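You operate a simulated robot arm through the tools that you are given. There is no shell and no other tool. Be economical: measure what you need, move in short steps, check, and stop when the job is done.

Carry out the task below with a simulated two-armed robot. There is one attempt and no reset: what you move stays moved.

JOB
Shut the table drawer. Then press the belt stop button two times. Then take the red wand and leave it on the lip of the suction tube. Then pull the reject lid open. Keep to this order.

The check looks at the end state, three seconds after you hand in, the way a careful person would. Anything else that was tipped, shoved, dropped, spilled or broken makes it a failure. A push-on lid holds only when it is set on centred and level and pressed home; a screw cap is set on level and turned clockwise until tight.

ROBOT AND FRAMES
Two 7-joint arms with two-finger parallel grippers on one trunk, on a base that drives. Base frame: it is fixed to the floor where the robot stands at the start and does not move with it; the origin is under the middle of the robot, x ahead of it, y to its left, z up. Units: mm, rad, N and s.
The left shoulder is at the start at [50, 161, 998], the right one opposite. With the tool pointing down near the work surface each hand reaches from about 220 to 680 mm from the robot's upright axis, wherever it stands, measured 20 degrees to its own side. Places, roughly: belt stop button [-900, -1100, 1000]; lip of the suction tube (21x20 cm) [-1600, -280, 800]; red wand [-500, -1750, 750]; reject lid [4300, 1100, 900]; table drawer [700, -100, 700]. Payload 3.43 kg a hand.
The TCP of each hand is the grasp point between the finger pads, 30 mm short of the fingertips. In the tool frame z runs along the fingers and y along their closing line. The gripper opens to 94 mm. The fingers are 28 mm wide and 10 mm thick; the gripper's body (50 by 96 mm) begins 55 mm behind the TCP.
Orientation is that of the tool frame in the base frame, as a unit quaternion [w, x, y, z]. With the fingers straight down and closing along the base's y, the tool's x points along the base's -x, its y along +y and its z along -z.

CONTROLS
- The arms move only by the tool apply_moves. It takes "left_targets", "right_targets" or both (then of equal length, played together; a hand with none holds still); each is one flat list of numbers, 7 for each row, row after row: the turn, a rotation vector about the tool's x, y, z in units of 120 degrees (1.0 is 120 degrees), then the shift along the tool's x, y, z in units of 150 mm (1.0 is 150 mm), then the closure in counts, from 0 (fully open) to 255 (shut). In form: [rx, ry, rz, dx, dy, dz, fingers, rx, ry, rz, dx, dy, dz, fingers, ...]. A call has 1 to 8 rows; each row is the pose to reach, as a shift and turn from the pose commanded when the call began, along the tool's axes at that moment. A call with a number of a shift or a turn outside -1 to 1 is refused whole. Each row takes 0.2 s and may step no farther than 50 mm and 0.15 rad from the row before; otherwise, or with a gripper value out of range, the whole call is refused. Where a pose cannot be reached the arm comes as near as it can. A force on the tool above 40 N (or 10 N above the force at the start of the call, whichever is more), or a blocked arm, ends the call early, and 0.2 s more pass. Each finger travels about 45 mm/s and halts on what it meets, pressing with about 26 N; the grip force reading is that of the motor and also rises with nothing between the fingers. The clock runs only during rows and for 0.2 s after the last one: add rows that repeat a pose to give the fingers time. It gives the time, the measured TCP pose, the force on the tool (base axes), the opening and the grip force at its end, in the units of the frame above (readings bear some noise), with the torque about the TCP (base axes, N m) and any sound that the robot's microphone picked up.
- Cameras (640 x 400 px; columns grow to the right, rows downward): "scene" is now at [127.6, -10.7, 1119.8]; the picture's right is [-0.12, -0.99, 0.00], its down [-0.56, 0.07, -0.83] and it looks along [0.82, -0.10, -0.56] (base axes); focal length 260 px, centre (320, 200). "left" rides on the left gripper at [76, -14, -102] in its tool frame; the picture's right is [0.18, 0.98, 0.00], its down [-0.75, 0.14, -0.64] and it looks along [-0.63, 0.12, 0.77] (tool axes); focal length 243 px, centre (320, 200). "right" rides on the right gripper at [76, 14, -102] in its tool frame; the picture's right is [-0.18, 0.98, 0.00], its down [-0.75, -0.14, -0.64] and it looks along [-0.63, -0.12, 0.77] (tool axes); focal length 243 px, centre (320, 200). There is no depth. A picture from a camera that has moved, and an enlarged one, comes with that camera's place and axes in the base frame and with its lens.
- camera(camera): a new picture of that camera. The clock stands still meanwhile.
- move_column(by): slides the trunk up (or, below 0, down) by that many mm; the arms and the scene camera ride with it, the base frame stays. It gives what a move gives, with no picture.
- steer(legs): drives the robot by 1 to 6 legs, each [ahead, left, turn to the left] in mm, mm and rad, along the robot's own axes; the way and the turn of a leg run together, so that a leg with both is an arc; at most 1500 mm and 3.142 rad a leg. The arms and the cameras ride along, it lands a little off, and it stops where it bumps. It gives what a move gives.
- pan_tilt(pan, tilt): turns the head with the scene camera to pan (to the left, within 1.396 rad either way) and tilt (down, from -0.506 to 1.204), counted from straight ahead of the robot. It gives what a move gives.
- close_up(camera, box): a new picture of the part [left, top, right, bottom] of that camera's present view, enlarged. The clock stands still meanwhile.
- close_job(): hands the job in; it is judged then, once.

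Go step by step. Nothing tells you exact positions but the pictures and the camera data: compare them with the known pose of the tool, close in by small moves and look again before you grip or let go. The budget is 165 turns and 122 pictures, counting those below and the enlarged ones. Unless the task says otherwise, let go and move clear before handing in, and close with one line.

The tools are called after "Emit:" as a command line: name --argument value ..., lists and objects as JSON in quotes. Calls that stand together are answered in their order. apply_moves: Moves the arms, as the interface text tells. Its arguments: {"type":"object","properties":{"left_targets":{"type":"array"},"right_targets":{"type":"array"}},"required":[]} The other tools are called the same way: move_column (by) slides the trunk up or down; steer (legs) drives the base; pan_tilt (pan, tilt) turns the head that bears the scene camera; camera (camera) takes a picture; close_up (camera, box) takes an enlarged picture of a part of a camera's view; close_job () hands the job in.

At the start:

```text
time: 0.0
left_ee_pos: [534.2, 191.4, 924.2]
left_tool_rot: [-0.001, 0.0, 1.0, 0.001]
left_contact_force: [-0.4, -0.3, -0.4]
left_moment: [-0.01, 0.0, 0.0]
left_width: 94.0
left_gripper_force: 0.2
right_ee_pos: [445.3, -273.1, 972.9]
right_tool_rot: [-0.001, 0.001, 1.0, 0.0]
right_contact_force: [-0.2, -0.3, -0.7]
right_moment: [0.0, -0.06, -0.01]
right_width: 94.0
right_gripper_force: 0.0
trunk travel left (down, up): [-25.0, 242.0]
robot x, y, heading: [-1.6, -1.1, -0.001]
head pan, tilt: [-0.124, 0.599]
```

scene: 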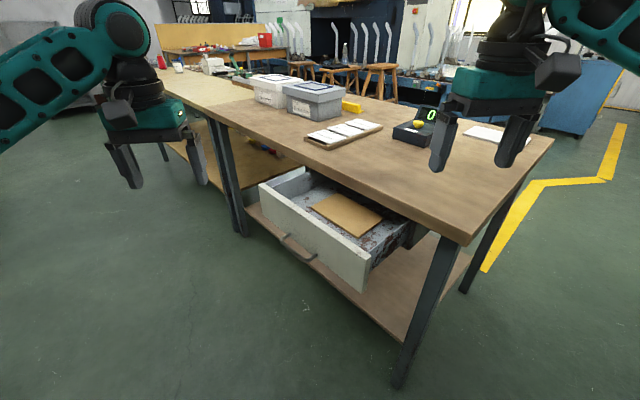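
right: 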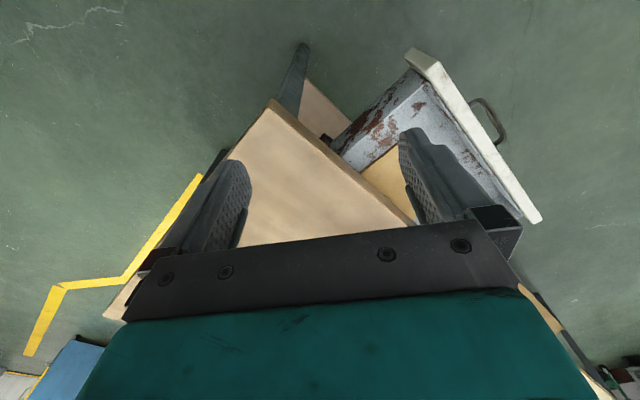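
left: 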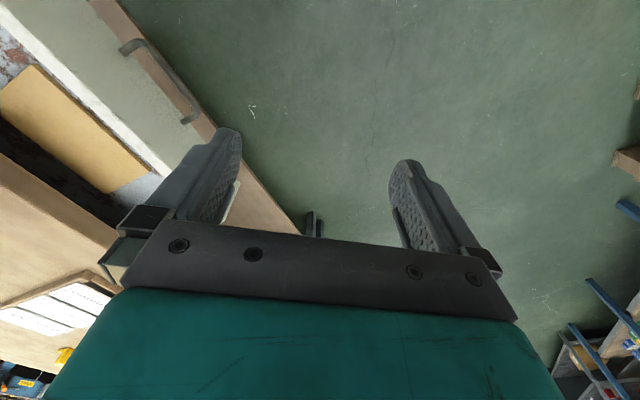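

The table stands at about 33° to me and its drawer is open towards me by about 150 mm, with its front centred near [666, -35]. I'll drive left and turn to face the drawer squarely, then look again.

Emit:
steer --legs '[[0, 342, 0], [0, 0, -0.99], [200, 330, 0]]'

Emit:
pan_tilt --pan 0 --tilt 0.7

Emit:
camera --camera "scene"

```text
time: 9.2
left_ee_pos: [838.2, 8.7, 923.6]
left_tool_rot: [-0.001, 0.479, 0.878, 0.0]
left_contact_force: [0.2, 0.9, 0.1]
left_moment: [-0.02, -0.01, -0.02]
left_width: 93.8
left_gripper_force: 0.0
right_ee_pos: [399.5, -167.9, 972.1]
right_tool_rot: [0.0, 0.479, 0.878, 0.0]
right_contact_force: [-0.7, -0.4, 0.2]
right_moment: [0.0, 0.06, -0.01]
right_width: 94.1
right_gripper_force: 0.0
trunk travel left (down, up): [-25.0, 242.0]
robot x, y, heading: [389.7, 350.7, -0.999]
head pan, tilt: [-0.124, 0.599]
```

```text
time: 9.9
left_ee_pos: [838.9, 8.1, 923.0]
left_tool_rot: [0.0, 0.479, 0.878, 0.0]
left_contact_force: [-0.8, -0.4, -0.5]
left_moment: [0.01, 0.01, 0.0]
left_width: 94.0
left_gripper_force: 0.1
right_ee_pos: [399.4, -168.8, 972.3]
right_tool_rot: [-0.001, 0.478, 0.878, 0.0]
right_contact_force: [0.3, -0.6, 0.1]
right_moment: [-0.02, -0.01, 0.04]
right_width: 94.1
right_gripper_force: 0.0
trunk travel left (down, up): [-25.0, 242.0]
robot x, y, heading: [386.2, 354.0, -0.995]
head pan, tilt: [0.0, 0.7]
```

```text
118 pictures are left
camera scene: at [455.6, 247.9, 1111.1], right [-0.84, -0.54, 0.0], down [-0.35, 0.54, -0.77], along [0.41, -0.64, -0.64], focal length 260 px, centre (320, 200)
```

scene: 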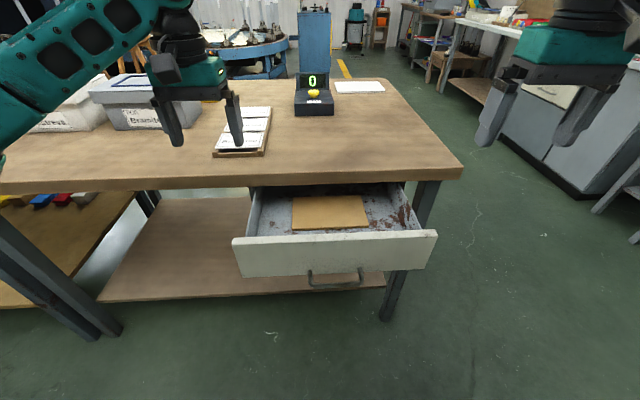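

The drawer front is about 500 mm ahead, nearly square to me, and centred slightly to my right. I'll back up a little, raise and retract the left hand, and tilt the right hand forward so its closed fingertips can push.

Emit:
steer --legs '[[-120, 0, -0.05]]'

Emit:
apply_moves --right_targets '[0, -0.0625, 0, -0.04, 0.125, 0.125, 255, 0, -0.125, 0, -0.08, 0.25, 0.25, 255, 0, -0.1875, 0, -0.12, 0.375, 0.375, 255, 0, -0.25, 0, -0.16, 0.5, 0.5, 255, 0, -0.3125, 0, -0.2, 0.625, 0.625, 255, 0, -0.375, 0, -0.24, 0.75, 0.75, 255, 0, -0.4375, 0, -0.28, 0.875, 0.875, 255, 0, -0.5, 0, -0.32, 1, 1, 255]' --left_targets '[0, 0, 0, 0.1, 0, -0.1, 0, 0, 0, 0, 0.2, 0, -0.2, 0, 0, 0, 0, 0.3, 0, -0.3, 0, 0, 0, 0, 0.4, 0, -0.4, 0, 0, 0, 0, 0.5, 0, -0.5, 0, 0, 0, 0, 0.6, 0, -0.6, 0, 0, 0, 0, 0.7, 0, -0.7, 0, 0, 0, 0, 0.8, 0, -0.8, 0]'

Emit:
camera --camera "scene"

```text
time: 11.1
left_ee_pos: [758.2, 87.7, 923.6]
left_tool_rot: [0.001, 0.501, 0.866, 0.0]
left_contact_force: [-0.1, 0.3, -0.8]
left_moment: [-0.01, 0.0, -0.04]
left_width: 94.0
left_gripper_force: 0.1
right_ee_pos: [310.9, -65.5, 971.9]
right_tool_rot: [0.0, 0.501, 0.866, 0.0]
right_contact_force: [-0.2, -0.3, 1.0]
right_moment: [0.01, -0.02, 0.0]
right_width: 93.8
right_gripper_force: 0.1
trunk travel left (down, up): [-25.0, 242.0]
robot x, y, heading: [326.1, 452.7, -1.052]
head pan, tilt: [0.0, 0.7]
```

```text
time: 12.9
left_ee_pos: [698.0, 193.6, 1042.8]
left_tool_rot: [0.0, 0.501, 0.866, 0.0]
left_contact_force: [0.4, 0.7, 1.2]
left_moment: [-0.01, 0.01, 0.03]
left_width: 93.9
left_gripper_force: 0.1
right_ee_pos: [465.7, -32.8, 821.9]
right_tool_rot: [0.434, 0.433, 0.749, -0.25]
right_contact_force: [-0.4, 0.1, -0.2]
right_moment: [-0.01, -0.05, 0.0]
right_width: 0.1
right_gripper_force: 26.3
trunk travel left (down, up): [-25.0, 242.0]
robot x, y, heading: [327.5, 453.0, -1.05]
head pan, tilt: [0.0, 0.7]
```

```text
117 pictures are left
camera scene: at [388.2, 347.5, 1111.1], right [-0.87, -0.5, 0.0], down [-0.32, 0.56, -0.77], along [0.38, -0.66, -0.64], focal length 260 px, centre (320, 200)
```

scene: 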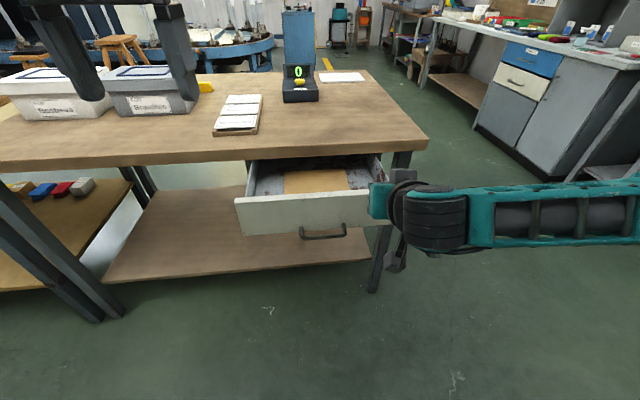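

The table normal is nearer heading -0.95, so I turn back left. I then lower the right fingertips to about z 700 in front of the middle of the drawer front.

Emit:
steer --legs '[[0, 0, 0.1]]'

Emit:
apply_moves --right_targets '[0, 0, 0, 0.17, 0.1, 0.1, 255, 0, 0, 0, 0.35, 0.2, 0.2, 255, 0, 0, 0, 0.52, 0.3, 0.3, 255, 0, 0, 0, 0.69, 0.4, 0.4, 255]'

Emit:
camera --camera "scene"

Emit:
camera --camera "right"

```text
time: 13.8
left_ee_pos: [722.5, 231.3, 1044.6]
left_tool_rot: [0.001, 0.457, 0.889, -0.001]
left_contact_force: [-0.1, 0.4, 0.4]
left_moment: [0.01, 0.0, 0.02]
left_width: 94.0
left_gripper_force: 0.1
right_ee_pos: [512.3, -16.1, 822.0]
right_tool_rot: [0.445, 0.395, 0.771, -0.228]
right_contact_force: [0.4, -0.7, 0.3]
right_moment: [0.01, -0.01, 0.0]
right_width: 0.0
right_gripper_force: 26.0
trunk travel left (down, up): [-25.0, 242.0]
robot x, y, heading: [331.4, 453.1, -0.952]
head pan, tilt: [0.0, 0.7]
```

```text
time: 14.8
left_ee_pos: [723.9, 230.9, 1044.7]
left_tool_rot: [0.0, 0.458, 0.889, 0.0]
left_contact_force: [0.2, -0.6, 0.1]
left_moment: [-0.02, 0.02, -0.03]
left_width: 93.9
left_gripper_force: 0.2
right_ee_pos: [560.5, 18.2, 702.9]
right_tool_rot: [0.445, 0.396, 0.77, -0.228]
right_contact_force: [-0.6, 0.0, -1.2]
right_moment: [0.01, 0.0, 0.01]
right_width: 0.2
right_gripper_force: 26.2
trunk travel left (down, up): [-25.0, 242.0]
robot x, y, heading: [327.4, 450.8, -0.951]
head pan, tilt: [0.0, 0.7]
```

```text
116 pictures are left
camera scene: at [398.3, 353.9, 1111.1], right [-0.81, -0.58, 0.0], down [-0.38, 0.52, -0.76], along [0.45, -0.62, -0.64], focal length 260 px, centre (320, 200)
```

scene: 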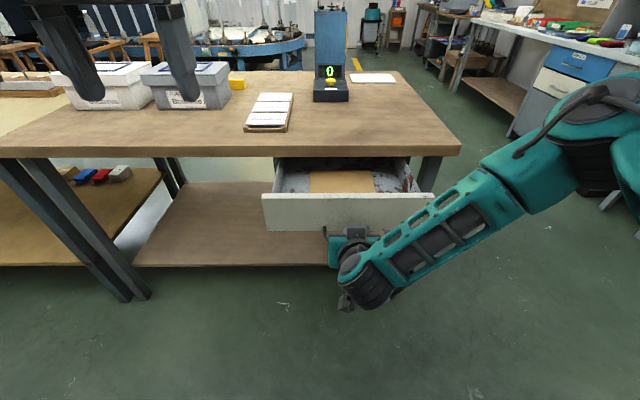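

```text
115 pictures are left
camera right: at [500.0, 130.8, 688.9], right [0.85, 0.5, 0.16], down [-0.22, 0.06, 0.97], along [0.47, -0.87, 0.16], focal length 243 px, centre (320, 200)
```

right: 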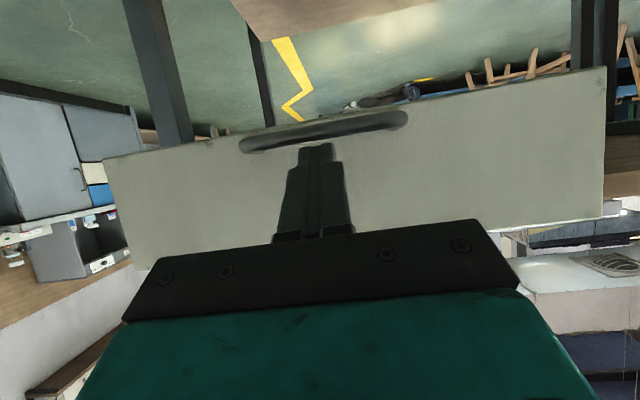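

The hand is centred on the drawer front, just above handle height. I'll raise it 25 mm to stay clear of the handle and drive ahead to push.

Emit:
apply_moves --right_targets '[0, 0, 0, -0.144, 0, -0.083, 255]'

Emit:
steer --legs '[[150, 0, 0]]'

Emit:
camera --camera "scene"

```text
time: 15.2
left_ee_pos: [722.2, 231.4, 1044.3]
left_tool_rot: [0.0, 0.456, 0.89, 0.0]
left_contact_force: [0.1, -0.2, -0.2]
left_moment: [0.02, 0.0, 0.0]
left_width: 94.2
left_gripper_force: 0.1
right_ee_pos: [561.0, 17.9, 727.2]
right_tool_rot: [0.445, 0.396, 0.77, -0.229]
right_contact_force: [0.3, -0.3, 0.5]
right_moment: [0.0, 0.0, 0.03]
right_width: 0.3
right_gripper_force: 26.3
trunk travel left (down, up): [-25.0, 242.0]
robot x, y, heading: [327.4, 457.8, -0.954]
head pan, tilt: [0.0, 0.7]
```

```text
time: 16.6
left_ee_pos: [810.2, 106.8, 1043.7]
left_tool_rot: [0.0, 0.457, 0.889, 0.0]
left_contact_force: [-0.4, 0.0, 0.2]
left_moment: [-0.03, 0.01, 0.03]
left_width: 93.9
left_gripper_force: 0.1
right_ee_pos: [649.5, -104.4, 727.8]
right_tool_rot: [0.445, 0.397, 0.77, -0.229]
right_contact_force: [-0.6, -0.2, -0.4]
right_moment: [0.01, -0.03, -0.02]
right_width: 0.0
right_gripper_force: 25.6
trunk travel left (down, up): [-25.0, 242.0]
robot x, y, heading: [410.3, 334.1, -0.947]
head pan, tilt: [0.0, 0.7]
```

```text
114 pictures are left
camera scene: at [486.0, 231.1, 1111.0], right [-0.81, -0.58, 0.0], down [-0.37, 0.52, -0.76], along [0.44, -0.62, -0.64], focal length 260 px, centre (320, 200)
```

scene: 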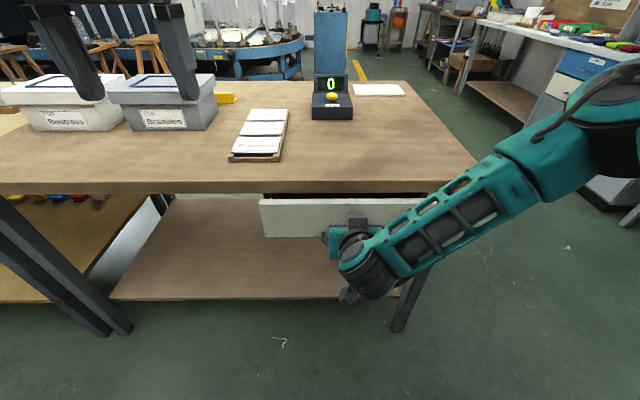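

The drawer has gone most of the way in. I keep pushing.

Emit:
steer --legs '[[50, 0, 0]]'

Emit:
camera --camera "right"

```text
time: 17.6
left_ee_pos: [833.0, 73.7, 1043.0]
left_tool_rot: [-0.001, 0.457, 0.889, 0.001]
left_contact_force: [-0.8, 0.8, -0.4]
left_moment: [0.01, 0.01, 0.02]
left_width: 93.8
left_gripper_force: 0.0
right_ee_pos: [670.6, -133.0, 727.5]
right_tool_rot: [0.442, 0.396, 0.772, -0.227]
right_contact_force: [-0.9, 0.8, 0.5]
right_moment: [0.0, -0.02, -0.03]
right_width: 0.2
right_gripper_force: 25.9
trunk travel left (down, up): [-25.0, 242.0]
robot x, y, heading: [439.2, 296.8, -0.952]
head pan, tilt: [0.0, 0.7]
stopped in leg 1: the force on the tool passed its limit at 76 N (the readings are from after the stop); the commanded pose is now the measured one
```

```text
113 pictures are left
camera right: at [608.6, -21.2, 713.5], right [0.85, 0.5, 0.16], down [-0.21, 0.06, 0.98], along [0.48, -0.87, 0.15], focal length 243 px, centre (320, 200)
```

right: 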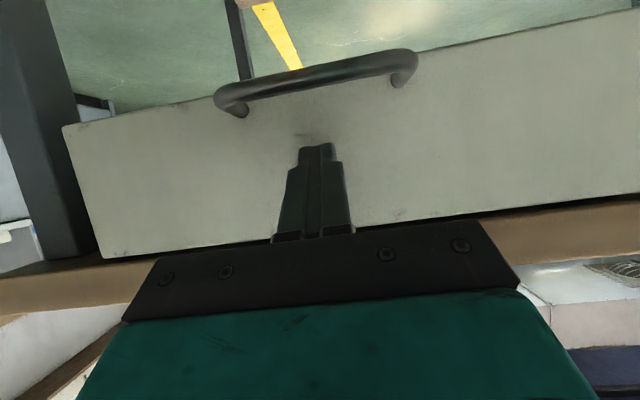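

The push met a hard stop. I'll check whether the drawer is fully shut.

Emit:
close_up --camera "scene" --box '[220, 160, 480, 320]'

Emit:
close_up --camera "right" --box '[30, 80, 430, 300]'

```text
2.46 times, centred on (350, 240) of scene
camera zoom: at [509.8, 197.6, 1111.0], right [-0.81, -0.58, 0.0], down [-0.37, 0.52, -0.76], along [0.44, -0.62, -0.64], focal length 639 px, centre (246, 102)
```

zoom: 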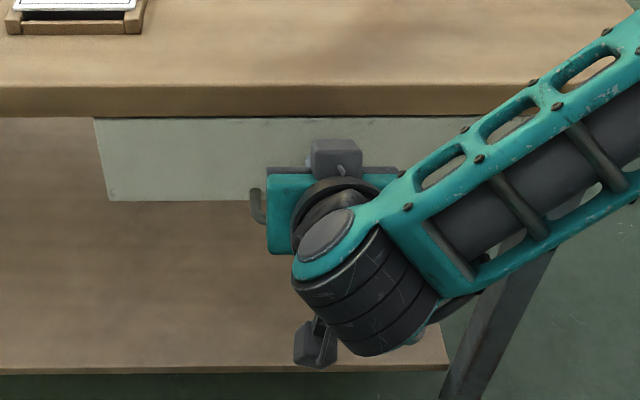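

```text
1.60 times, centred on (230, 190) of right
camera zoom: at [608.6, -21.2, 713.5], right [0.85, 0.5, 0.16], down [-0.21, 0.06, 0.98], along [0.48, -0.87, 0.15], focal length 388 px, centre (464, 216)
```

zoom: 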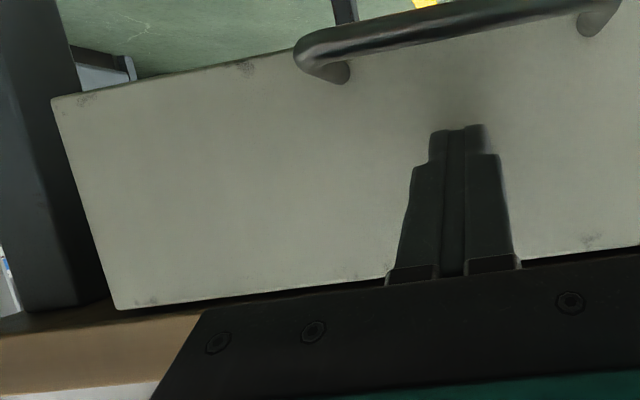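

It looks shut under the table top. A gentle further push will confirm it is at its stop.

Emit:
apply_moves --right_targets '[0, 0, 0, -0.025, 0, 0.043, 255, 0, 0, 0, -0.05, 0, 0.086, 255]'

```text
time: 18.0
left_ee_pos: [832.3, 74.4, 1042.4]
left_tool_rot: [-0.001, 0.458, 0.889, 0.002]
left_contact_force: [-0.9, -0.2, 0.8]
left_moment: [0.02, -0.02, 0.0]
left_width: 94.2
left_gripper_force: 0.1
right_ee_pos: [672.1, -133.8, 724.3]
right_tool_rot: [0.437, 0.395, 0.777, -0.222]
right_contact_force: [-7.5, 8.8, 5.1]
right_moment: [-0.05, -0.12, -0.04]
right_width: 0.1
right_gripper_force: 26.4
trunk travel left (down, up): [-25.0, 242.0]
robot x, y, heading: [437.4, 302.0, -0.955]
head pan, tilt: [0.0, 0.7]
stopped in row 2 (right hand): the force on the tool passed its limit at 49 N (the readings are from after the stop); the commanded pose is now the measured one
```

The drawer is shut. I'll back off, stow the right arm upright and turn towards the belt area to look.

Emit:
steer --legs '[[-350, 0, 0], [0, 0, -1.2]]'

Emit:
apply_moves --right_targets '[0, 0.0625, 0, -0.108, -0.1, -0.0625, 255, 0, 0.125, 0, -0.216, -0.2, -0.125, 255, 0, 0.1875, 0, -0.325, -0.3, -0.1875, 255, 0, 0.25, 0, -0.433, -0.4, -0.25, 255, 0, 0.3125, 0, -0.541, -0.5, -0.3125, 255, 0, 0.375, 0, -0.65, -0.6, -0.375, 255, 0, 0.4375, 0, -0.758, -0.7, -0.4375, 255, 0, 0.5, 0, -0.866, -0.8, -0.5, 255]'

Emit:
pan_tilt --pan 0 --tilt 0.35

Emit:
camera --camera "scene"

```text
time: 23.3
left_ee_pos: [166.3, 135.4, 1042.3]
left_tool_rot: [0.0, 0.879, 0.477, 0.002]
left_contact_force: [0.2, -0.4, 0.3]
left_moment: [0.01, -0.01, 0.02]
left_width: 94.2
left_gripper_force: 0.1
right_ee_pos: [-87.3, 209.1, 724.4]
right_tool_rot: [0.235, 0.765, 0.418, -0.431]
right_contact_force: [-0.1, -0.5, 0.3]
right_moment: [0.0, 0.02, -0.02]
right_width: 0.2
right_gripper_force: 25.9
trunk travel left (down, up): [-25.0, 242.0]
robot x, y, heading: [230.9, 589.0, -2.152]
head pan, tilt: [0.0, 0.7]
```

```text
time: 25.1
left_ee_pos: [166.5, 135.7, 1043.2]
left_tool_rot: [0.0, 0.879, 0.477, 0.003]
left_contact_force: [0.0, 0.2, 0.0]
left_moment: [0.03, 0.01, 0.0]
left_width: 94.2
left_gripper_force: 0.0
right_ee_pos: [-189.1, 272.3, 875.2]
right_tool_rot: [-0.006, 0.877, 0.48, 0.01]
right_contact_force: [-0.8, -0.4, 0.5]
right_moment: [-0.02, 0.0, -0.01]
right_width: 0.0
right_gripper_force: 25.4
trunk travel left (down, up): [-25.0, 242.0]
robot x, y, heading: [232.3, 588.1, -2.154]
head pan, tilt: [0.0, 0.7]
```

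```text
time: 25.9
left_ee_pos: [166.0, 135.7, 1043.3]
left_tool_rot: [0.0, 0.879, 0.476, 0.002]
left_contact_force: [0.3, -0.6, 0.1]
left_moment: [-0.01, 0.01, -0.03]
left_width: 94.1
left_gripper_force: 0.1
right_ee_pos: [-190.0, 272.9, 874.5]
right_tool_rot: [-0.005, 0.877, 0.48, 0.008]
right_contact_force: [0.1, 0.0, 0.0]
right_moment: [0.02, 0.03, -0.01]
right_width: 0.0
right_gripper_force: 25.5
trunk travel left (down, up): [-25.0, 242.0]
robot x, y, heading: [237.0, 584.0, -2.147]
head pan, tilt: [0.0, 0.351]
```

```text
110 pictures are left
camera scene: at [158.8, 475.7, 1142.4], right [-0.84, 0.55, 0.0], down [0.19, 0.29, -0.94], along [-0.51, -0.79, -0.34], focal length 260 px, centre (320, 200)
```

scene: 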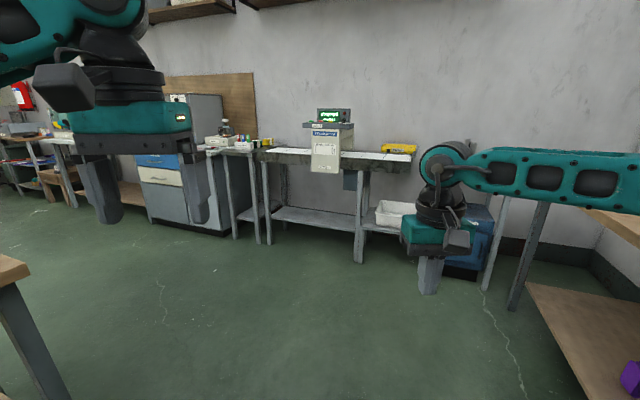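

The belt machine with its green display is ahead near [-900, -1100]. I drive up to it and turn to face it squarely.

Emit:
steer --legs '[[1300, 180, 0], [0, 0, -0.37]]'

Emit:
camera --camera "scene"

```text
time: 33.7
left_ee_pos: [-561.2, -1004.2, 1042.2]
left_tool_rot: [0.001, 0.952, 0.305, 0.001]
left_contact_force: [-0.4, 0.8, 1.5]
left_moment: [0.03, 0.0, 0.0]
left_width: 93.9
left_gripper_force: 0.1
right_ee_pos: [-844.2, -747.8, 875.4]
right_tool_rot: [-0.005, 0.951, 0.308, 0.009]
right_contact_force: [0.1, 0.0, 0.0]
right_moment: [0.01, 0.0, 0.0]
right_width: 0.0
right_gripper_force: 26.0
trunk travel left (down, up): [-25.0, 242.0]
robot x, y, heading: [-335.4, -608.2, -2.525]
head pan, tilt: [0.0, 0.351]
```

```text
109 pictures are left
camera scene: at [-444.2, -685.4, 1142.5], right [-0.58, 0.82, 0.0], down [0.28, 0.2, -0.94], along [-0.77, -0.54, -0.34], focal length 260 px, centre (320, 200)
```

scene: 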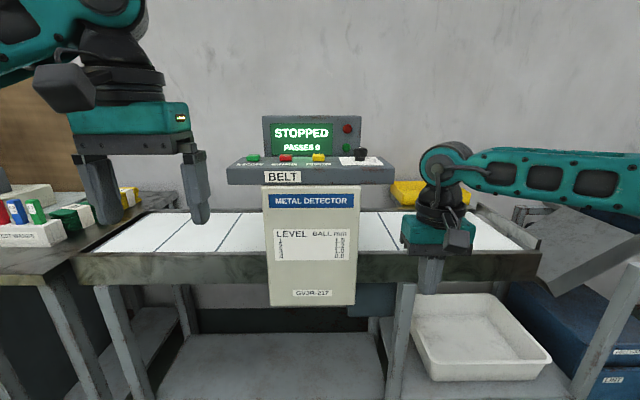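

Emit:
close_up --camera "scene" --box '[220, 105, 400, 215]'

```text
3.56 times, centred on (310, 160) of scene
camera zoom: at [-444.2, -685.4, 1142.5], right [-0.58, 0.82, 0.0], down [0.28, 0.2, -0.94], along [-0.77, -0.54, -0.34], focal length 924 px, centre (356, 342)
```

zoom: 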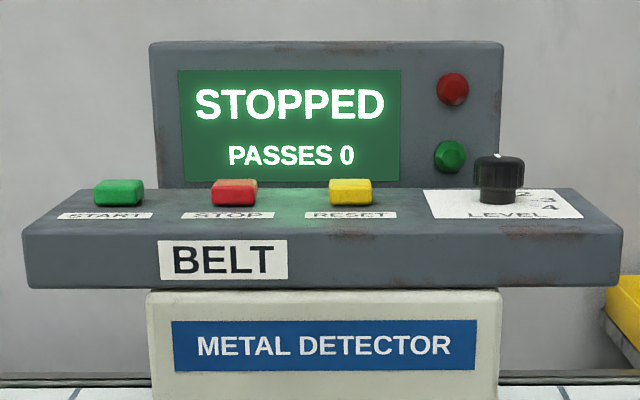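

The red STOP button sits on top of the panel, in the middle. I'll raise the trunk for clearance and a second view for triangulation.

Emit:
move_column --by 200

Emit:
pan_tilt --pan 0.1 --tilt 0.6

Emit:
camera --camera "scene"

```text
time: 35.9
left_ee_pos: [-561.6, -1004.1, 1242.5]
left_tool_rot: [0.001, 0.953, 0.304, 0.002]
left_contact_force: [-0.8, 0.5, -0.4]
left_moment: [0.01, -0.02, 0.0]
left_width: 94.0
left_gripper_force: 0.1
right_ee_pos: [-842.7, -746.8, 1076.4]
right_tool_rot: [-0.004, 0.952, 0.307, 0.009]
right_contact_force: [-0.2, -0.1, -1.0]
right_moment: [-0.01, -0.01, -0.01]
right_width: 0.1
right_gripper_force: 25.6
trunk travel left (down, up): [-225.0, 42.0]
robot x, y, heading: [-335.6, -609.7, -2.525]
head pan, tilt: [0.0, 0.351]
```

```text
time: 36.6
left_ee_pos: [-560.6, -1004.2, 1244.4]
left_tool_rot: [0.0, 0.952, 0.305, 0.002]
left_contact_force: [-0.5, -0.2, 0.3]
left_moment: [0.02, 0.01, -0.01]
left_width: 93.7
left_gripper_force: 0.0
right_ee_pos: [-843.1, -747.8, 1075.7]
right_tool_rot: [-0.004, 0.952, 0.307, 0.01]
right_contact_force: [0.0, 0.4, 0.8]
right_moment: [0.0, 0.0, 0.03]
right_width: 0.2
right_gripper_force: 26.2
trunk travel left (down, up): [-225.0, 42.0]
robot x, y, heading: [-337.6, -610.5, -2.527]
head pan, tilt: [0.099, 0.6]
```

```text
107 pictures are left
camera scene: at [-434.9, -689.7, 1319.8], right [-0.66, 0.75, 0.0], down [0.43, 0.37, -0.83], along [-0.62, -0.54, -0.56], focal length 260 px, centre (320, 200)
```

scene: 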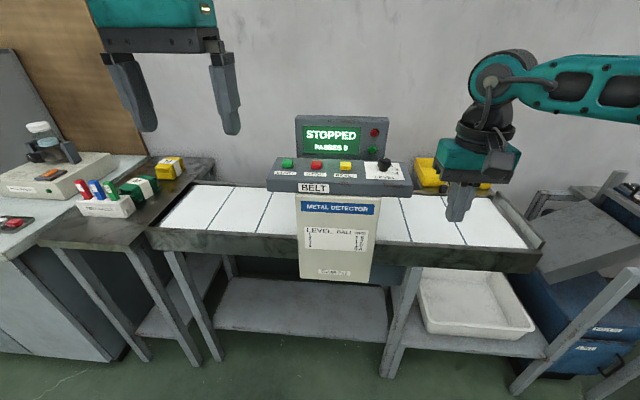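

Triangulating puts the STOP button at about [-869, -1079, 1031]. I'll shift right and ahead to bring it in reach of the left hand, then hover the closed left fingers above it.

Emit:
steer --legs '[[130, -100, 0]]'

Emit:
apply_moves --left_targets '[0, 0, 0, -0.2, 0, 0.1, 255, 0, 0, 0, -0.4, 0, 0.2, 255, 0, 0, 0, -0.6, 0, 0.3, 255, 0, 0, 0, -0.8, 0, 0.4, 255, 0, 0, 0, -1, 0, 0.5, 255, 0, 0, 0, -1, 0, 0.6, 255, 0, 0, 0, -1, 0, 0.7, 255]'

Emit:
camera --camera "left"

Emit:
camera --camera "scene"

```text
time: 38.2
left_ee_pos: [-726.3, -997.7, 1242.8]
left_tool_rot: [0.0, 0.953, 0.303, 0.001]
left_contact_force: [0.1, 0.6, 0.2]
left_moment: [0.04, -0.05, -0.04]
left_width: 94.1
left_gripper_force: 0.1
right_ee_pos: [-1008.0, -739.9, 1076.1]
right_tool_rot: [-0.004, 0.952, 0.306, 0.01]
right_contact_force: [0.8, -0.3, -0.5]
right_moment: [-0.02, -0.03, -0.04]
right_width: 0.0
right_gripper_force: 25.6
trunk travel left (down, up): [-225.0, 42.0]
robot x, y, heading: [-499.1, -597.6, -2.526]
head pan, tilt: [0.099, 0.6]
```

```text
time: 39.8
left_ee_pos: [-848.7, -1084.5, 1137.2]
left_tool_rot: [0.0, 0.953, 0.304, 0.002]
left_contact_force: [-0.4, -0.3, 0.0]
left_moment: [-0.02, -0.02, -0.01]
left_width: 0.0
left_gripper_force: 25.8
right_ee_pos: [-1006.7, -740.3, 1075.5]
right_tool_rot: [-0.004, 0.952, 0.307, 0.01]
right_contact_force: [1.0, -0.7, -0.3]
right_moment: [0.01, 0.0, -0.02]
right_width: 0.0
right_gripper_force: 26.4
trunk travel left (down, up): [-225.0, 42.0]
robot x, y, heading: [-497.9, -604.6, -2.526]
head pan, tilt: [0.099, 0.6]
```

```text
106 pictures are left
camera left: at [-794.4, -1029.3, 1240.7], right [0.72, -0.7, 0.0], down [-0.54, -0.55, 0.64], along [-0.44, -0.46, -0.77], focal length 243 px, centre (320, 200)
```

left: 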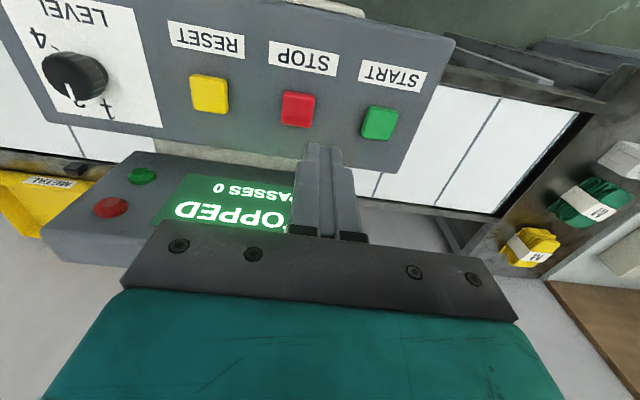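

```text
105 pictures are left
camera scene: at [-598.8, -683.2, 1319.7], right [-0.66, 0.75, 0.0], down [0.43, 0.37, -0.82], along [-0.62, -0.54, -0.57], focal length 260 px, centre (320, 200)
```

scene: 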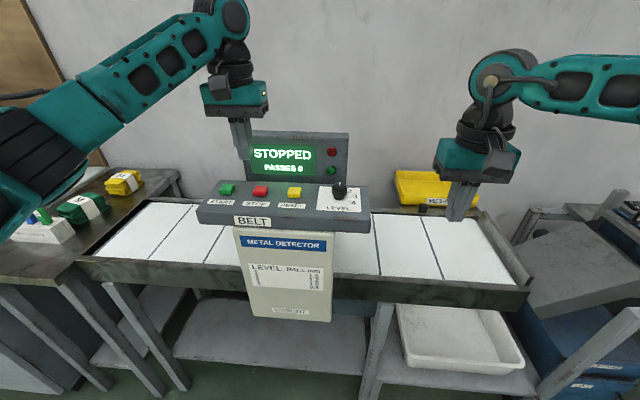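

Both cameras agree on STOP at about [-858, -1071, 1031]. I shift 16 mm right and lower the tip to just above it.

Emit:
apply_moves --left_targets '[0, 0, 0, 0.033, -0.11, 0, 255, 0, 0, 0, 0.033, -0.11, 0.15, 255, 0, 0, 0, 0.033, -0.11, 0.3, 255, 0, 0, 0, 0.033, -0.11, 0.4, 255]'

Emit:
camera --camera "left"

Emit:
close_up --camera "scene" --box '[180, 100, 380, 240]'

```text
time: 40.8
left_ee_pos: [-852.8, -1070.4, 1077.3]
left_tool_rot: [-0.001, 0.953, 0.304, 0.001]
left_contact_force: [0.0, -0.2, -0.2]
left_moment: [0.0, 0.0, 0.0]
left_width: 0.2
left_gripper_force: 25.7
right_ee_pos: [-1006.6, -741.1, 1075.8]
right_tool_rot: [-0.004, 0.952, 0.307, 0.01]
right_contact_force: [-0.1, 0.2, -0.9]
right_moment: [-0.02, 0.02, 0.05]
right_width: 0.0
right_gripper_force: 26.2
trunk travel left (down, up): [-225.0, 42.0]
robot x, y, heading: [-498.1, -602.0, -2.527]
head pan, tilt: [0.099, 0.6]
```

```text
104 pictures are left
camera left: at [-799.4, -1012.8, 1180.8], right [0.72, -0.69, 0.0], down [-0.53, -0.55, 0.64], along [-0.44, -0.46, -0.77], focal length 243 px, centre (320, 200)
```

left: 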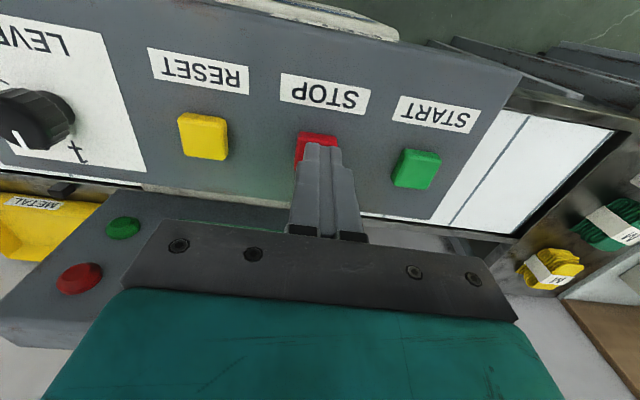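

```text
2.86 times, centred on (280, 170) of scene
camera zoom: at [-598.6, -683.2, 1319.7], right [-0.66, 0.75, 0.0], down [0.43, 0.37, -0.82], along [-0.62, -0.54, -0.57], focal length 742 px, centre (434, 286)
```

zoom: 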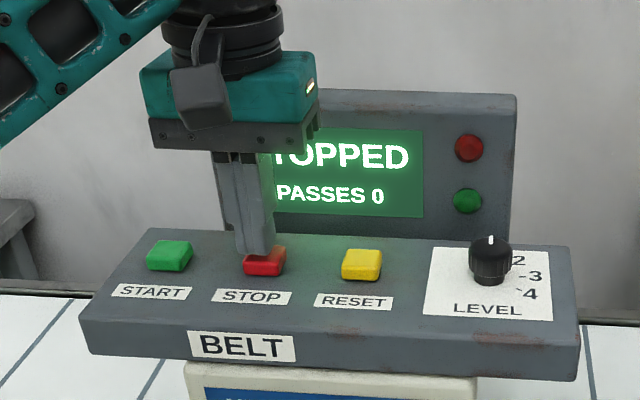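

The tip is over the STOP button with about 15 mm to go. I press once and watch the force and sound.

Emit:
apply_moves --left_targets '[0, 0, 0, 0.02, -0.01, 0.05, 255, 0, 0, 0, 0.02, -0.01, 0.08, 255, 0, 0, 0, 0.02, -0.01, 0.1, 255, 0, 0, 0, 0.02, -0.01, 0.12, 255]'

Emit:
close_up --camera "scene" --box '[180, 100, 380, 240]'

```text
time: 41.8
left_ee_pos: [-850.9, -1065.1, 1063.3]
left_tool_rot: [0.0, 0.953, 0.304, -0.005]
left_contact_force: [-5.7, -8.4, 30.1]
left_moment: [-0.25, 0.15, 0.01]
left_width: 0.1
left_gripper_force: 25.9
right_ee_pos: [-1005.8, -738.3, 1076.5]
right_tool_rot: [-0.003, 0.952, 0.307, 0.01]
right_contact_force: [0.4, 0.3, 0.6]
right_moment: [-0.02, 0.01, 0.0]
right_width: 0.1
right_gripper_force: 25.7
trunk travel left (down, up): [-225.0, 42.0]
robot x, y, heading: [-501.5, -601.6, -2.528]
head pan, tilt: [0.099, 0.6]
heard: click
```

```text
2.86 times, centred on (280, 170) of scene
camera zoom: at [-597.6, -682.1, 1320.3], right [-0.66, 0.75, 0.0], down [0.43, 0.37, -0.83], along [-0.62, -0.54, -0.56], focal length 742 px, centre (434, 286)
```

zoom: 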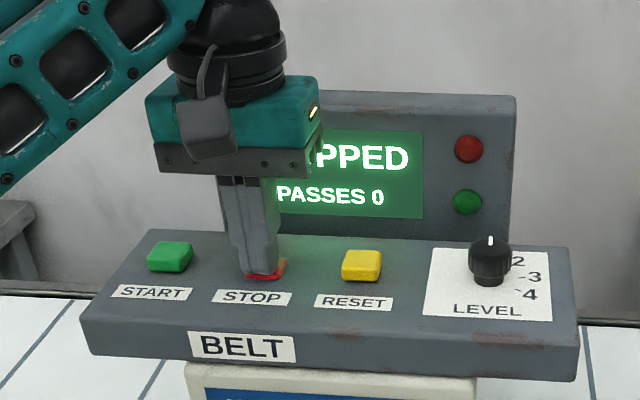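

One click was heard. I release fully, then press a second time and lift away.

Emit:
apply_moves --left_targets '[0, 0, 0, 0, 0, -0.06, 255, 0, 0, 0, 0, 0, -0.12, 255, 0, 0, 0, 0, 0, -0.12, 255]'

Emit:
apply_moves --left_targets '[0, 0, 0, 0, 0, 0.05, 255, 0, 0, 0, 0, 0, 0.08, 255, 0, 0, 0, 0, 0, 0.1, 255, 0, 0, 0, 0, 0, 0.12, 255]'

Emit:
apply_moves --left_targets '[0, 0, 0, 0, 0, -0.1, 255, 0, 0, 0, 0, 0, -0.25, 255, 0, 0, 0, 0, 0, -0.5, 255, 0, 0, 0, 0, 0, -0.75, 255, 0, 0, 0, 0.3, 0, -1, 255, 0, 0, 0, 0.6, 0, -1, 255, 0, 0, 0, 0.9, 0, -1, 255]'

Emit:
pan_tilt --pan 0.8 --tilt 0.5

Emit:
camera --camera "scene"

```text
time: 42.6
left_ee_pos: [-850.7, -1065.2, 1077.0]
left_tool_rot: [0.0, 0.953, 0.303, 0.004]
left_contact_force: [-0.1, 0.2, -0.4]
left_moment: [-0.02, 0.0, 0.01]
left_width: 0.4
left_gripper_force: 26.1
right_ee_pos: [-1006.4, -741.3, 1074.9]
right_tool_rot: [-0.004, 0.952, 0.306, 0.008]
right_contact_force: [-0.1, -0.1, 1.0]
right_moment: [0.02, 0.01, 0.03]
right_width: 0.0
right_gripper_force: 26.2
trunk travel left (down, up): [-225.0, 42.0]
robot x, y, heading: [-497.1, -600.9, -2.529]
head pan, tilt: [0.099, 0.6]
```

```text
time: 43.6
left_ee_pos: [-850.6, -1064.6, 1063.9]
left_tool_rot: [0.001, 0.953, 0.304, -0.003]
left_contact_force: [1.2, -4.3, 28.1]
left_moment: [-0.16, -0.01, -0.03]
left_width: 0.0
left_gripper_force: 26.0
right_ee_pos: [-1004.7, -739.3, 1077.4]
right_tool_rot: [-0.003, 0.952, 0.307, 0.008]
right_contact_force: [0.3, 0.2, 0.6]
right_moment: [0.02, -0.02, 0.01]
right_width: 0.0
right_gripper_force: 25.8
trunk travel left (down, up): [-225.0, 42.0]
robot x, y, heading: [-501.2, -603.6, -2.523]
head pan, tilt: [0.099, 0.6]
heard: click
```

```text
refused: row 5 steps farther than a row can; nothing moved
```

```text
time: 44.6
left_ee_pos: [-850.6, -1065.5, 1063.7]
left_tool_rot: [0.0, 0.952, 0.305, -0.003]
left_contact_force: [0.8, -7.0, 30.1]
left_moment: [-0.24, 0.05, 0.04]
left_width: 0.0
left_gripper_force: 26.4
right_ee_pos: [-1004.9, -738.2, 1077.2]
right_tool_rot: [-0.004, 0.952, 0.306, 0.008]
right_contact_force: [-0.1, -0.1, 0.1]
right_moment: [0.0, 0.0, 0.0]
right_width: 0.1
right_gripper_force: 26.3
trunk travel left (down, up): [-225.0, 42.0]
robot x, y, heading: [-496.7, -605.6, -2.524]
head pan, tilt: [0.799, 0.499]
```

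```text
101 pictures are left
camera scene: at [-544.1, -713.4, 1329.1], right [-0.99, 0.16, 0.0], down [0.07, 0.47, -0.88], along [-0.14, -0.87, -0.48], focal length 260 px, centre (320, 200)
```

scene: 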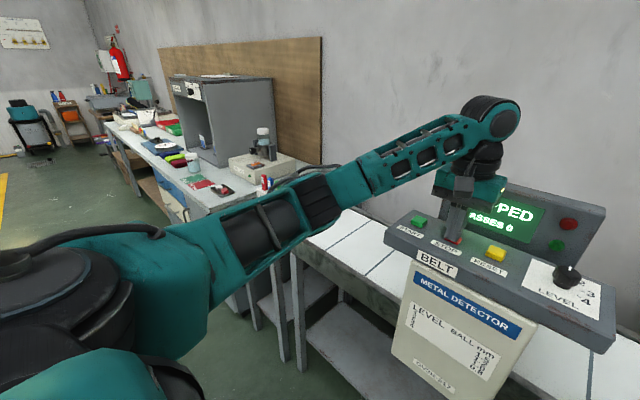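

The second click was heard, so I lift straight up and retract.

Emit:
apply_moves --left_targets '[0, 0, 0, 0, 0, -0.2, 255, 0, 0, 0, 0, 0, -0.45, 255, 0, 0, 0, 0, 0, -0.7, 255, 0, 0, 0, 0.2, 0, -0.9, 255, 0, 0, 0, 0.5, 0, -0.95, 255, 0, 0, 0, 0.75, 0, -0.95, 255, 0, 0, 0, 1, 0, -0.95, 255]'

Emit:
steer --legs '[[-250, 0, 0], [0, 0, 0.75]]'

Emit:
pan_tilt --pan 0 --tilt 0.5

Emit:
camera --camera "scene"

```text
time: 46.2
left_ee_pos: [-727.5, -976.5, 1200.9]
left_tool_rot: [0.0, 0.953, 0.303, 0.002]
left_contact_force: [0.5, 0.5, 0.0]
left_moment: [0.05, 0.02, 0.01]
left_width: 0.1
left_gripper_force: 26.0
right_ee_pos: [-1005.7, -739.4, 1075.3]
right_tool_rot: [-0.003, 0.952, 0.307, 0.009]
right_contact_force: [-1.1, 0.0, 0.2]
right_moment: [0.0, 0.03, -0.01]
right_width: 0.0
right_gripper_force: 25.8
trunk travel left (down, up): [-225.0, 42.0]
robot x, y, heading: [-496.7, -601.8, -2.527]
head pan, tilt: [0.799, 0.499]
```

```text
time: 50.1
left_ee_pos: [-206.2, -889.4, 1201.9]
left_tool_rot: [-0.001, 0.777, 0.63, 0.0]
left_contact_force: [0.4, -1.2, -0.3]
left_moment: [0.01, 0.01, -0.03]
left_width: 0.3
left_gripper_force: 26.0
right_ee_pos: [-570.5, -903.9, 1075.9]
right_tool_rot: [-0.007, 0.774, 0.633, 0.008]
right_contact_force: [0.0, -0.2, 0.8]
right_moment: [0.01, 0.02, -0.01]
right_width: 0.0
right_gripper_force: 26.1
trunk travel left (down, up): [-225.0, 42.0]
robot x, y, heading: [-294.4, -453.8, -1.782]
head pan, tilt: [0.799, 0.499]
```

```text
time: 51.2
left_ee_pos: [-206.3, -889.3, 1201.7]
left_tool_rot: [0.0, 0.777, 0.63, 0.002]
left_contact_force: [-0.7, 0.1, -0.3]
left_moment: [-0.02, 0.01, 0.02]
left_width: 0.1
left_gripper_force: 25.9
right_ee_pos: [-572.4, -903.0, 1074.5]
right_tool_rot: [-0.007, 0.774, 0.633, 0.008]
right_contact_force: [0.0, -0.5, -0.2]
right_moment: [0.01, 0.02, 0.01]
right_width: 0.0
right_gripper_force: 26.2
trunk travel left (down, up): [-225.0, 42.0]
robot x, y, heading: [-294.5, -456.4, -1.782]
head pan, tilt: [0.0, 0.499]
```

```text
100 pictures are left
camera scene: at [-320.8, -585.0, 1328.8], right [-0.98, 0.21, 0.0], down [0.1, 0.47, -0.88], along [-0.18, -0.86, -0.48], focal length 260 px, centre (320, 200)
```

scene: 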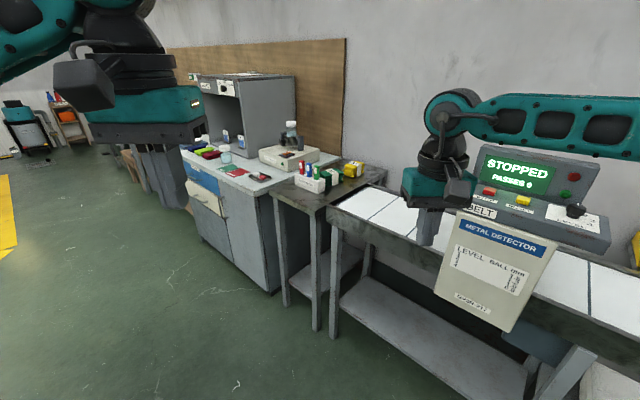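

Emit:
close_up --camera "scene" --box '[240, 120, 400, 220]'

```text
4.00 times, centred on (320, 170) of scene
camera zoom: at [-320.8, -585.0, 1328.8], right [-0.98, 0.21, 0.0], down [0.1, 0.47, -0.88], along [-0.18, -0.86, -0.48], focal length 1039 px, centre (320, 320)
```

zoom: 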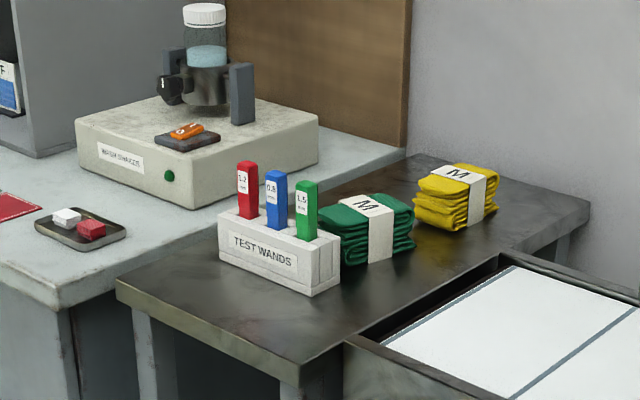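

The red wand stands at the left end of the TEST WANDS block on the small table left of the belt. I drive over to face that table.

Emit:
steer --legs '[[761, 406, 0], [0, 0, -0.744]]'

Emit:
pan_tilt --pan 0.2 --tilt 0.8

Emit:
camera --camera "scene"

```text
time: 57.7
left_ee_pos: [-286.0, -1660.1, 1201.1]
left_tool_rot: [0.0, 0.954, 0.301, 0.002]
left_contact_force: [0.1, 0.1, 0.2]
left_moment: [0.01, 0.0, 0.0]
left_width: 0.0
left_gripper_force: 26.1
right_ee_pos: [-563.4, -1419.8, 1075.7]
right_tool_rot: [-0.003, 0.953, 0.304, 0.01]
right_contact_force: [-0.1, 0.2, -0.3]
right_moment: [0.0, -0.02, 0.01]
right_width: 0.0
right_gripper_force: 26.6
trunk travel left (down, up): [-225.0, 42.0]
robot x, y, heading: [-55.0, -1282.4, -2.531]
head pan, tilt: [0.0, 0.499]
```

```text
time: 58.5
left_ee_pos: [-287.0, -1659.3, 1201.2]
left_tool_rot: [0.001, 0.954, 0.3, 0.001]
left_contact_force: [0.1, 0.0, -0.4]
left_moment: [-0.01, -0.04, -0.04]
left_width: 0.0
left_gripper_force: 25.8
right_ee_pos: [-563.1, -1420.5, 1074.9]
right_tool_rot: [-0.004, 0.953, 0.304, 0.009]
right_contact_force: [0.5, 0.3, -0.1]
right_moment: [0.02, -0.03, 0.0]
right_width: 0.0
right_gripper_force: 26.0
trunk travel left (down, up): [-225.0, 42.0]
robot x, y, heading: [-52.8, -1285.8, -2.53]
head pan, tilt: [0.201, 0.799]
```

```text
98 pictures are left
camera scene: at [-142.8, -1366.1, 1302.9], right [-0.72, 0.69, 0.0], down [0.49, 0.52, -0.7], along [-0.48, -0.51, -0.72], focal length 260 px, centre (320, 200)
```

scene: 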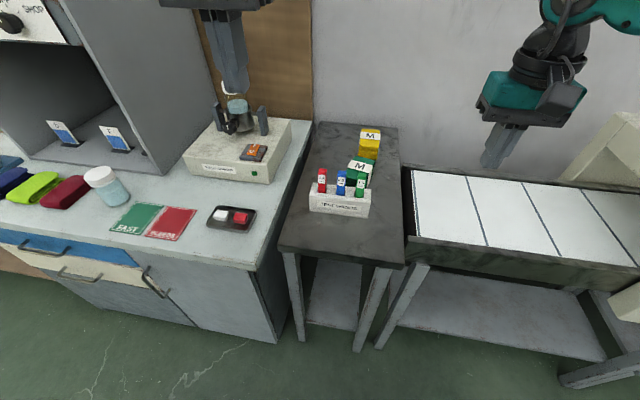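

Triangulation puts the red wand's top at about [-465, -1702, 918], within reach of the left hand. I'll open it, turn it 90° so the fingers close front to back and clear the blue wand, and hover over the red one.

Emit:
apply_moves --left_targets '[0, 0, 0.07, -0.125, -0.055, 0, 255, 0, 0, 0.14, -0.25, -0.11, 0, 200, 0, 0, 0.21, -0.375, -0.165, 0, 100, 0, 0, 0.28, -0.5, -0.22, 0, 0, 0, 0, 0.35, -0.625, -0.28, 0, 0, 0, 0, 0.42, -0.75, -0.335, 0, 0, 0, 0, 0.49, -0.875, -0.39, 0, 0, 0, 0, 0.56, -1, -0.447, 0, 0]'

Emit:
apply_moves --left_targets '[0, 0, 0.065, 0, 0, 0.1, 0, 0, 0, 0.13, 0, 0, 0.3, 0, 0, 0, 0.19, 0, 0, 0.5, 0]'

Emit:
camera --camera "left"

Emit:
camera --camera "scene"

```text
time: 60.3
left_ee_pos: [-448.6, -1690.3, 1202.4]
left_tool_rot: [-0.001, 0.961, -0.278, 0.002]
left_contact_force: [0.4, 0.6, -1.4]
left_moment: [0.01, -0.02, -0.01]
left_width: 94.1
left_gripper_force: 0.0
right_ee_pos: [-564.2, -1420.5, 1075.8]
right_tool_rot: [-0.003, 0.952, 0.304, 0.01]
right_contact_force: [0.6, -0.3, -0.6]
right_moment: [0.01, 0.01, 0.02]
right_width: 0.1
right_gripper_force: 26.2
trunk travel left (down, up): [-225.0, 42.0]
robot x, y, heading: [-56.9, -1285.5, -2.532]
head pan, tilt: [0.201, 0.799]
```

```text
time: 61.1
left_ee_pos: [-446.4, -1688.8, 1126.8]
left_tool_rot: [0.0, 0.887, -0.463, 0.0]
left_contact_force: [-0.1, -0.2, 0.2]
left_moment: [-0.01, -0.03, -0.05]
left_width: 94.2
left_gripper_force: 0.0
right_ee_pos: [-563.0, -1419.9, 1075.0]
right_tool_rot: [-0.005, 0.953, 0.304, 0.01]
right_contact_force: [-0.3, -0.5, -1.0]
right_moment: [-0.02, -0.03, 0.0]
right_width: 0.0
right_gripper_force: 25.5
trunk travel left (down, up): [-225.0, 42.0]
robot x, y, heading: [-56.6, -1287.3, -2.531]
head pan, tilt: [0.201, 0.799]
```

```text
97 pictures are left
camera left: at [-391.9, -1744.7, 1230.0], right [-0.7, -0.71, 0.0], down [-0.55, 0.54, 0.64], along [-0.46, 0.45, -0.77], focal length 243 px, centre (320, 200)
```

left: 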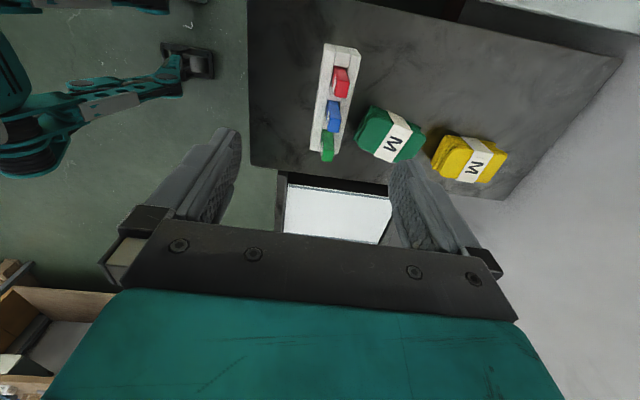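

```text
96 pictures are left
camera scene: at [-142.9, -1366.4, 1302.8], right [-0.73, 0.69, 0.0], down [0.49, 0.52, -0.7], along [-0.48, -0.51, -0.72], focal length 260 px, centre (320, 200)
```

scene: 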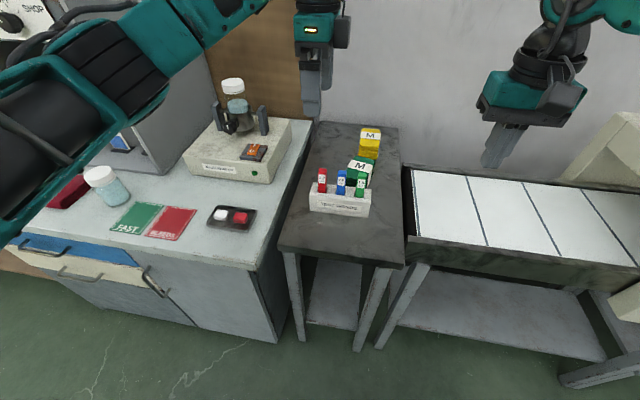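

Emit:
close_up --camera "left" --box '[280, 30, 440, 180]'

Emit:
close_up --camera "scene" --box '[280, 140, 400, 230]'

```text
2.67 times, centred on (360, 105) of left
camera zoom: at [-391.9, -1744.7, 1230.0], right [-0.7, -0.71, 0.0], down [-0.55, 0.54, 0.64], along [-0.46, 0.45, -0.77], focal length 647 px, centre (213, 453)
```

zoom: 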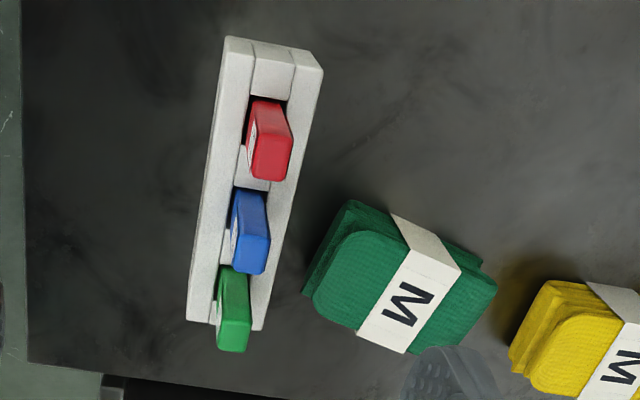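

```text
4.44 times, centred on (340, 185) of scene
camera zoom: at [-142.9, -1366.4, 1302.8], right [-0.73, 0.69, 0.0], down [0.49, 0.52, -0.7], along [-0.48, -0.51, -0.72], focal length 1154 px, centre (231, 267)
```

zoom: 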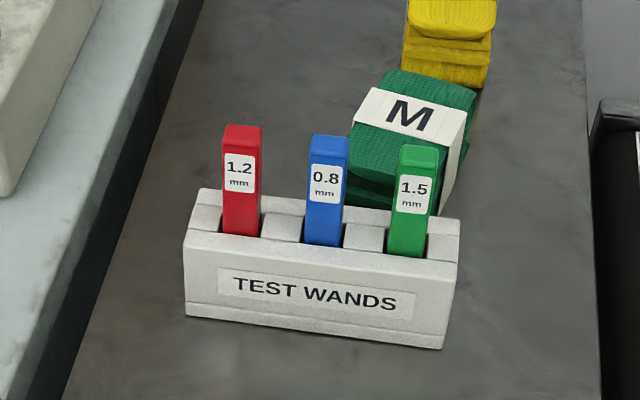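

Red wand refined to about [-470, -1700], with its top near z 925. I centre on it and come down to about 60 mm above its grip height to check.

Emit:
apply_moves --left_targets '[0, 0, 0, -0.03, 0.17, 0.1, 0, 0, 0, 0, -0.03, 0.17, 0.35, 0, 0, 0, 0, -0.03, 0.17, 0.6, 0, 0, 0, 0, -0.03, 0.17, 0.85, 0, 0, 0, 0, -0.03, 0.17, 0.93, 0]'

Emit:
camera --camera "left"

Emit:
close_up --camera "scene" --box '[260, 90, 420, 230]'

```text
time: 62.3
left_ee_pos: [-470.1, -1702.4, 986.6]
left_tool_rot: [-0.002, 0.887, -0.462, 0.0]
left_contact_force: [-0.3, 0.3, -0.6]
left_moment: [0.02, -0.01, -0.03]
left_width: 93.8
left_gripper_force: 0.1
right_ee_pos: [-563.3, -1420.7, 1075.2]
right_tool_rot: [-0.004, 0.953, 0.304, 0.01]
right_contact_force: [-0.2, 0.0, 0.1]
right_moment: [-0.01, -0.01, 0.01]
right_width: 0.0
right_gripper_force: 25.7
trunk travel left (down, up): [-225.0, 42.0]
robot x, y, heading: [-51.3, -1286.3, -2.531]
head pan, tilt: [0.201, 0.799]
```

```text
93 pictures are left
camera left: at [-415.1, -1755.6, 1089.5], right [-0.7, -0.72, 0.0], down [-0.55, 0.54, 0.64], along [-0.46, 0.45, -0.77], focal length 243 px, centre (320, 200)
```

left: 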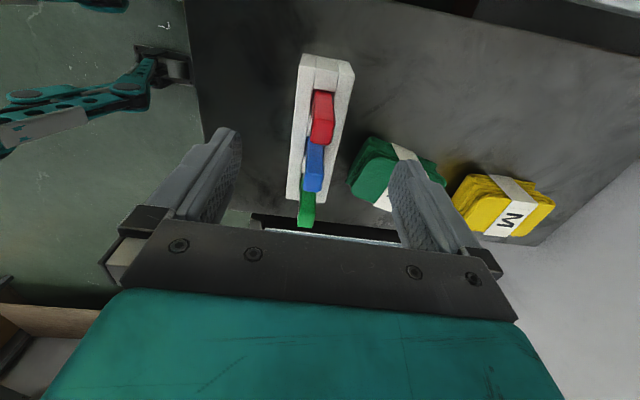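

```text
2.86 times, centred on (340, 160) of scene
camera zoom: at [-142.7, -1366.1, 1302.8], right [-0.73, 0.69, 0.0], down [0.49, 0.52, -0.7], along [-0.48, -0.51, -0.72], focal length 742 px, centre (263, 314)
```

zoom: 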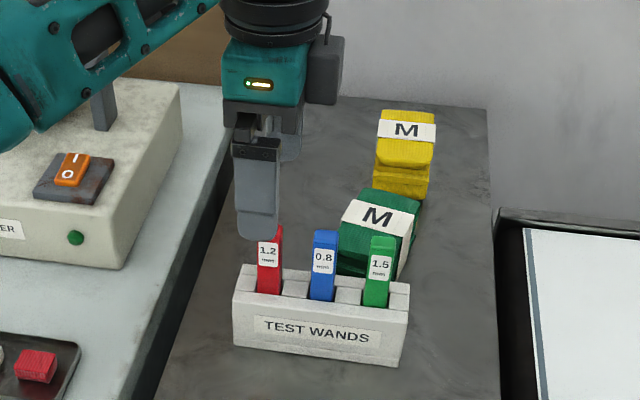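

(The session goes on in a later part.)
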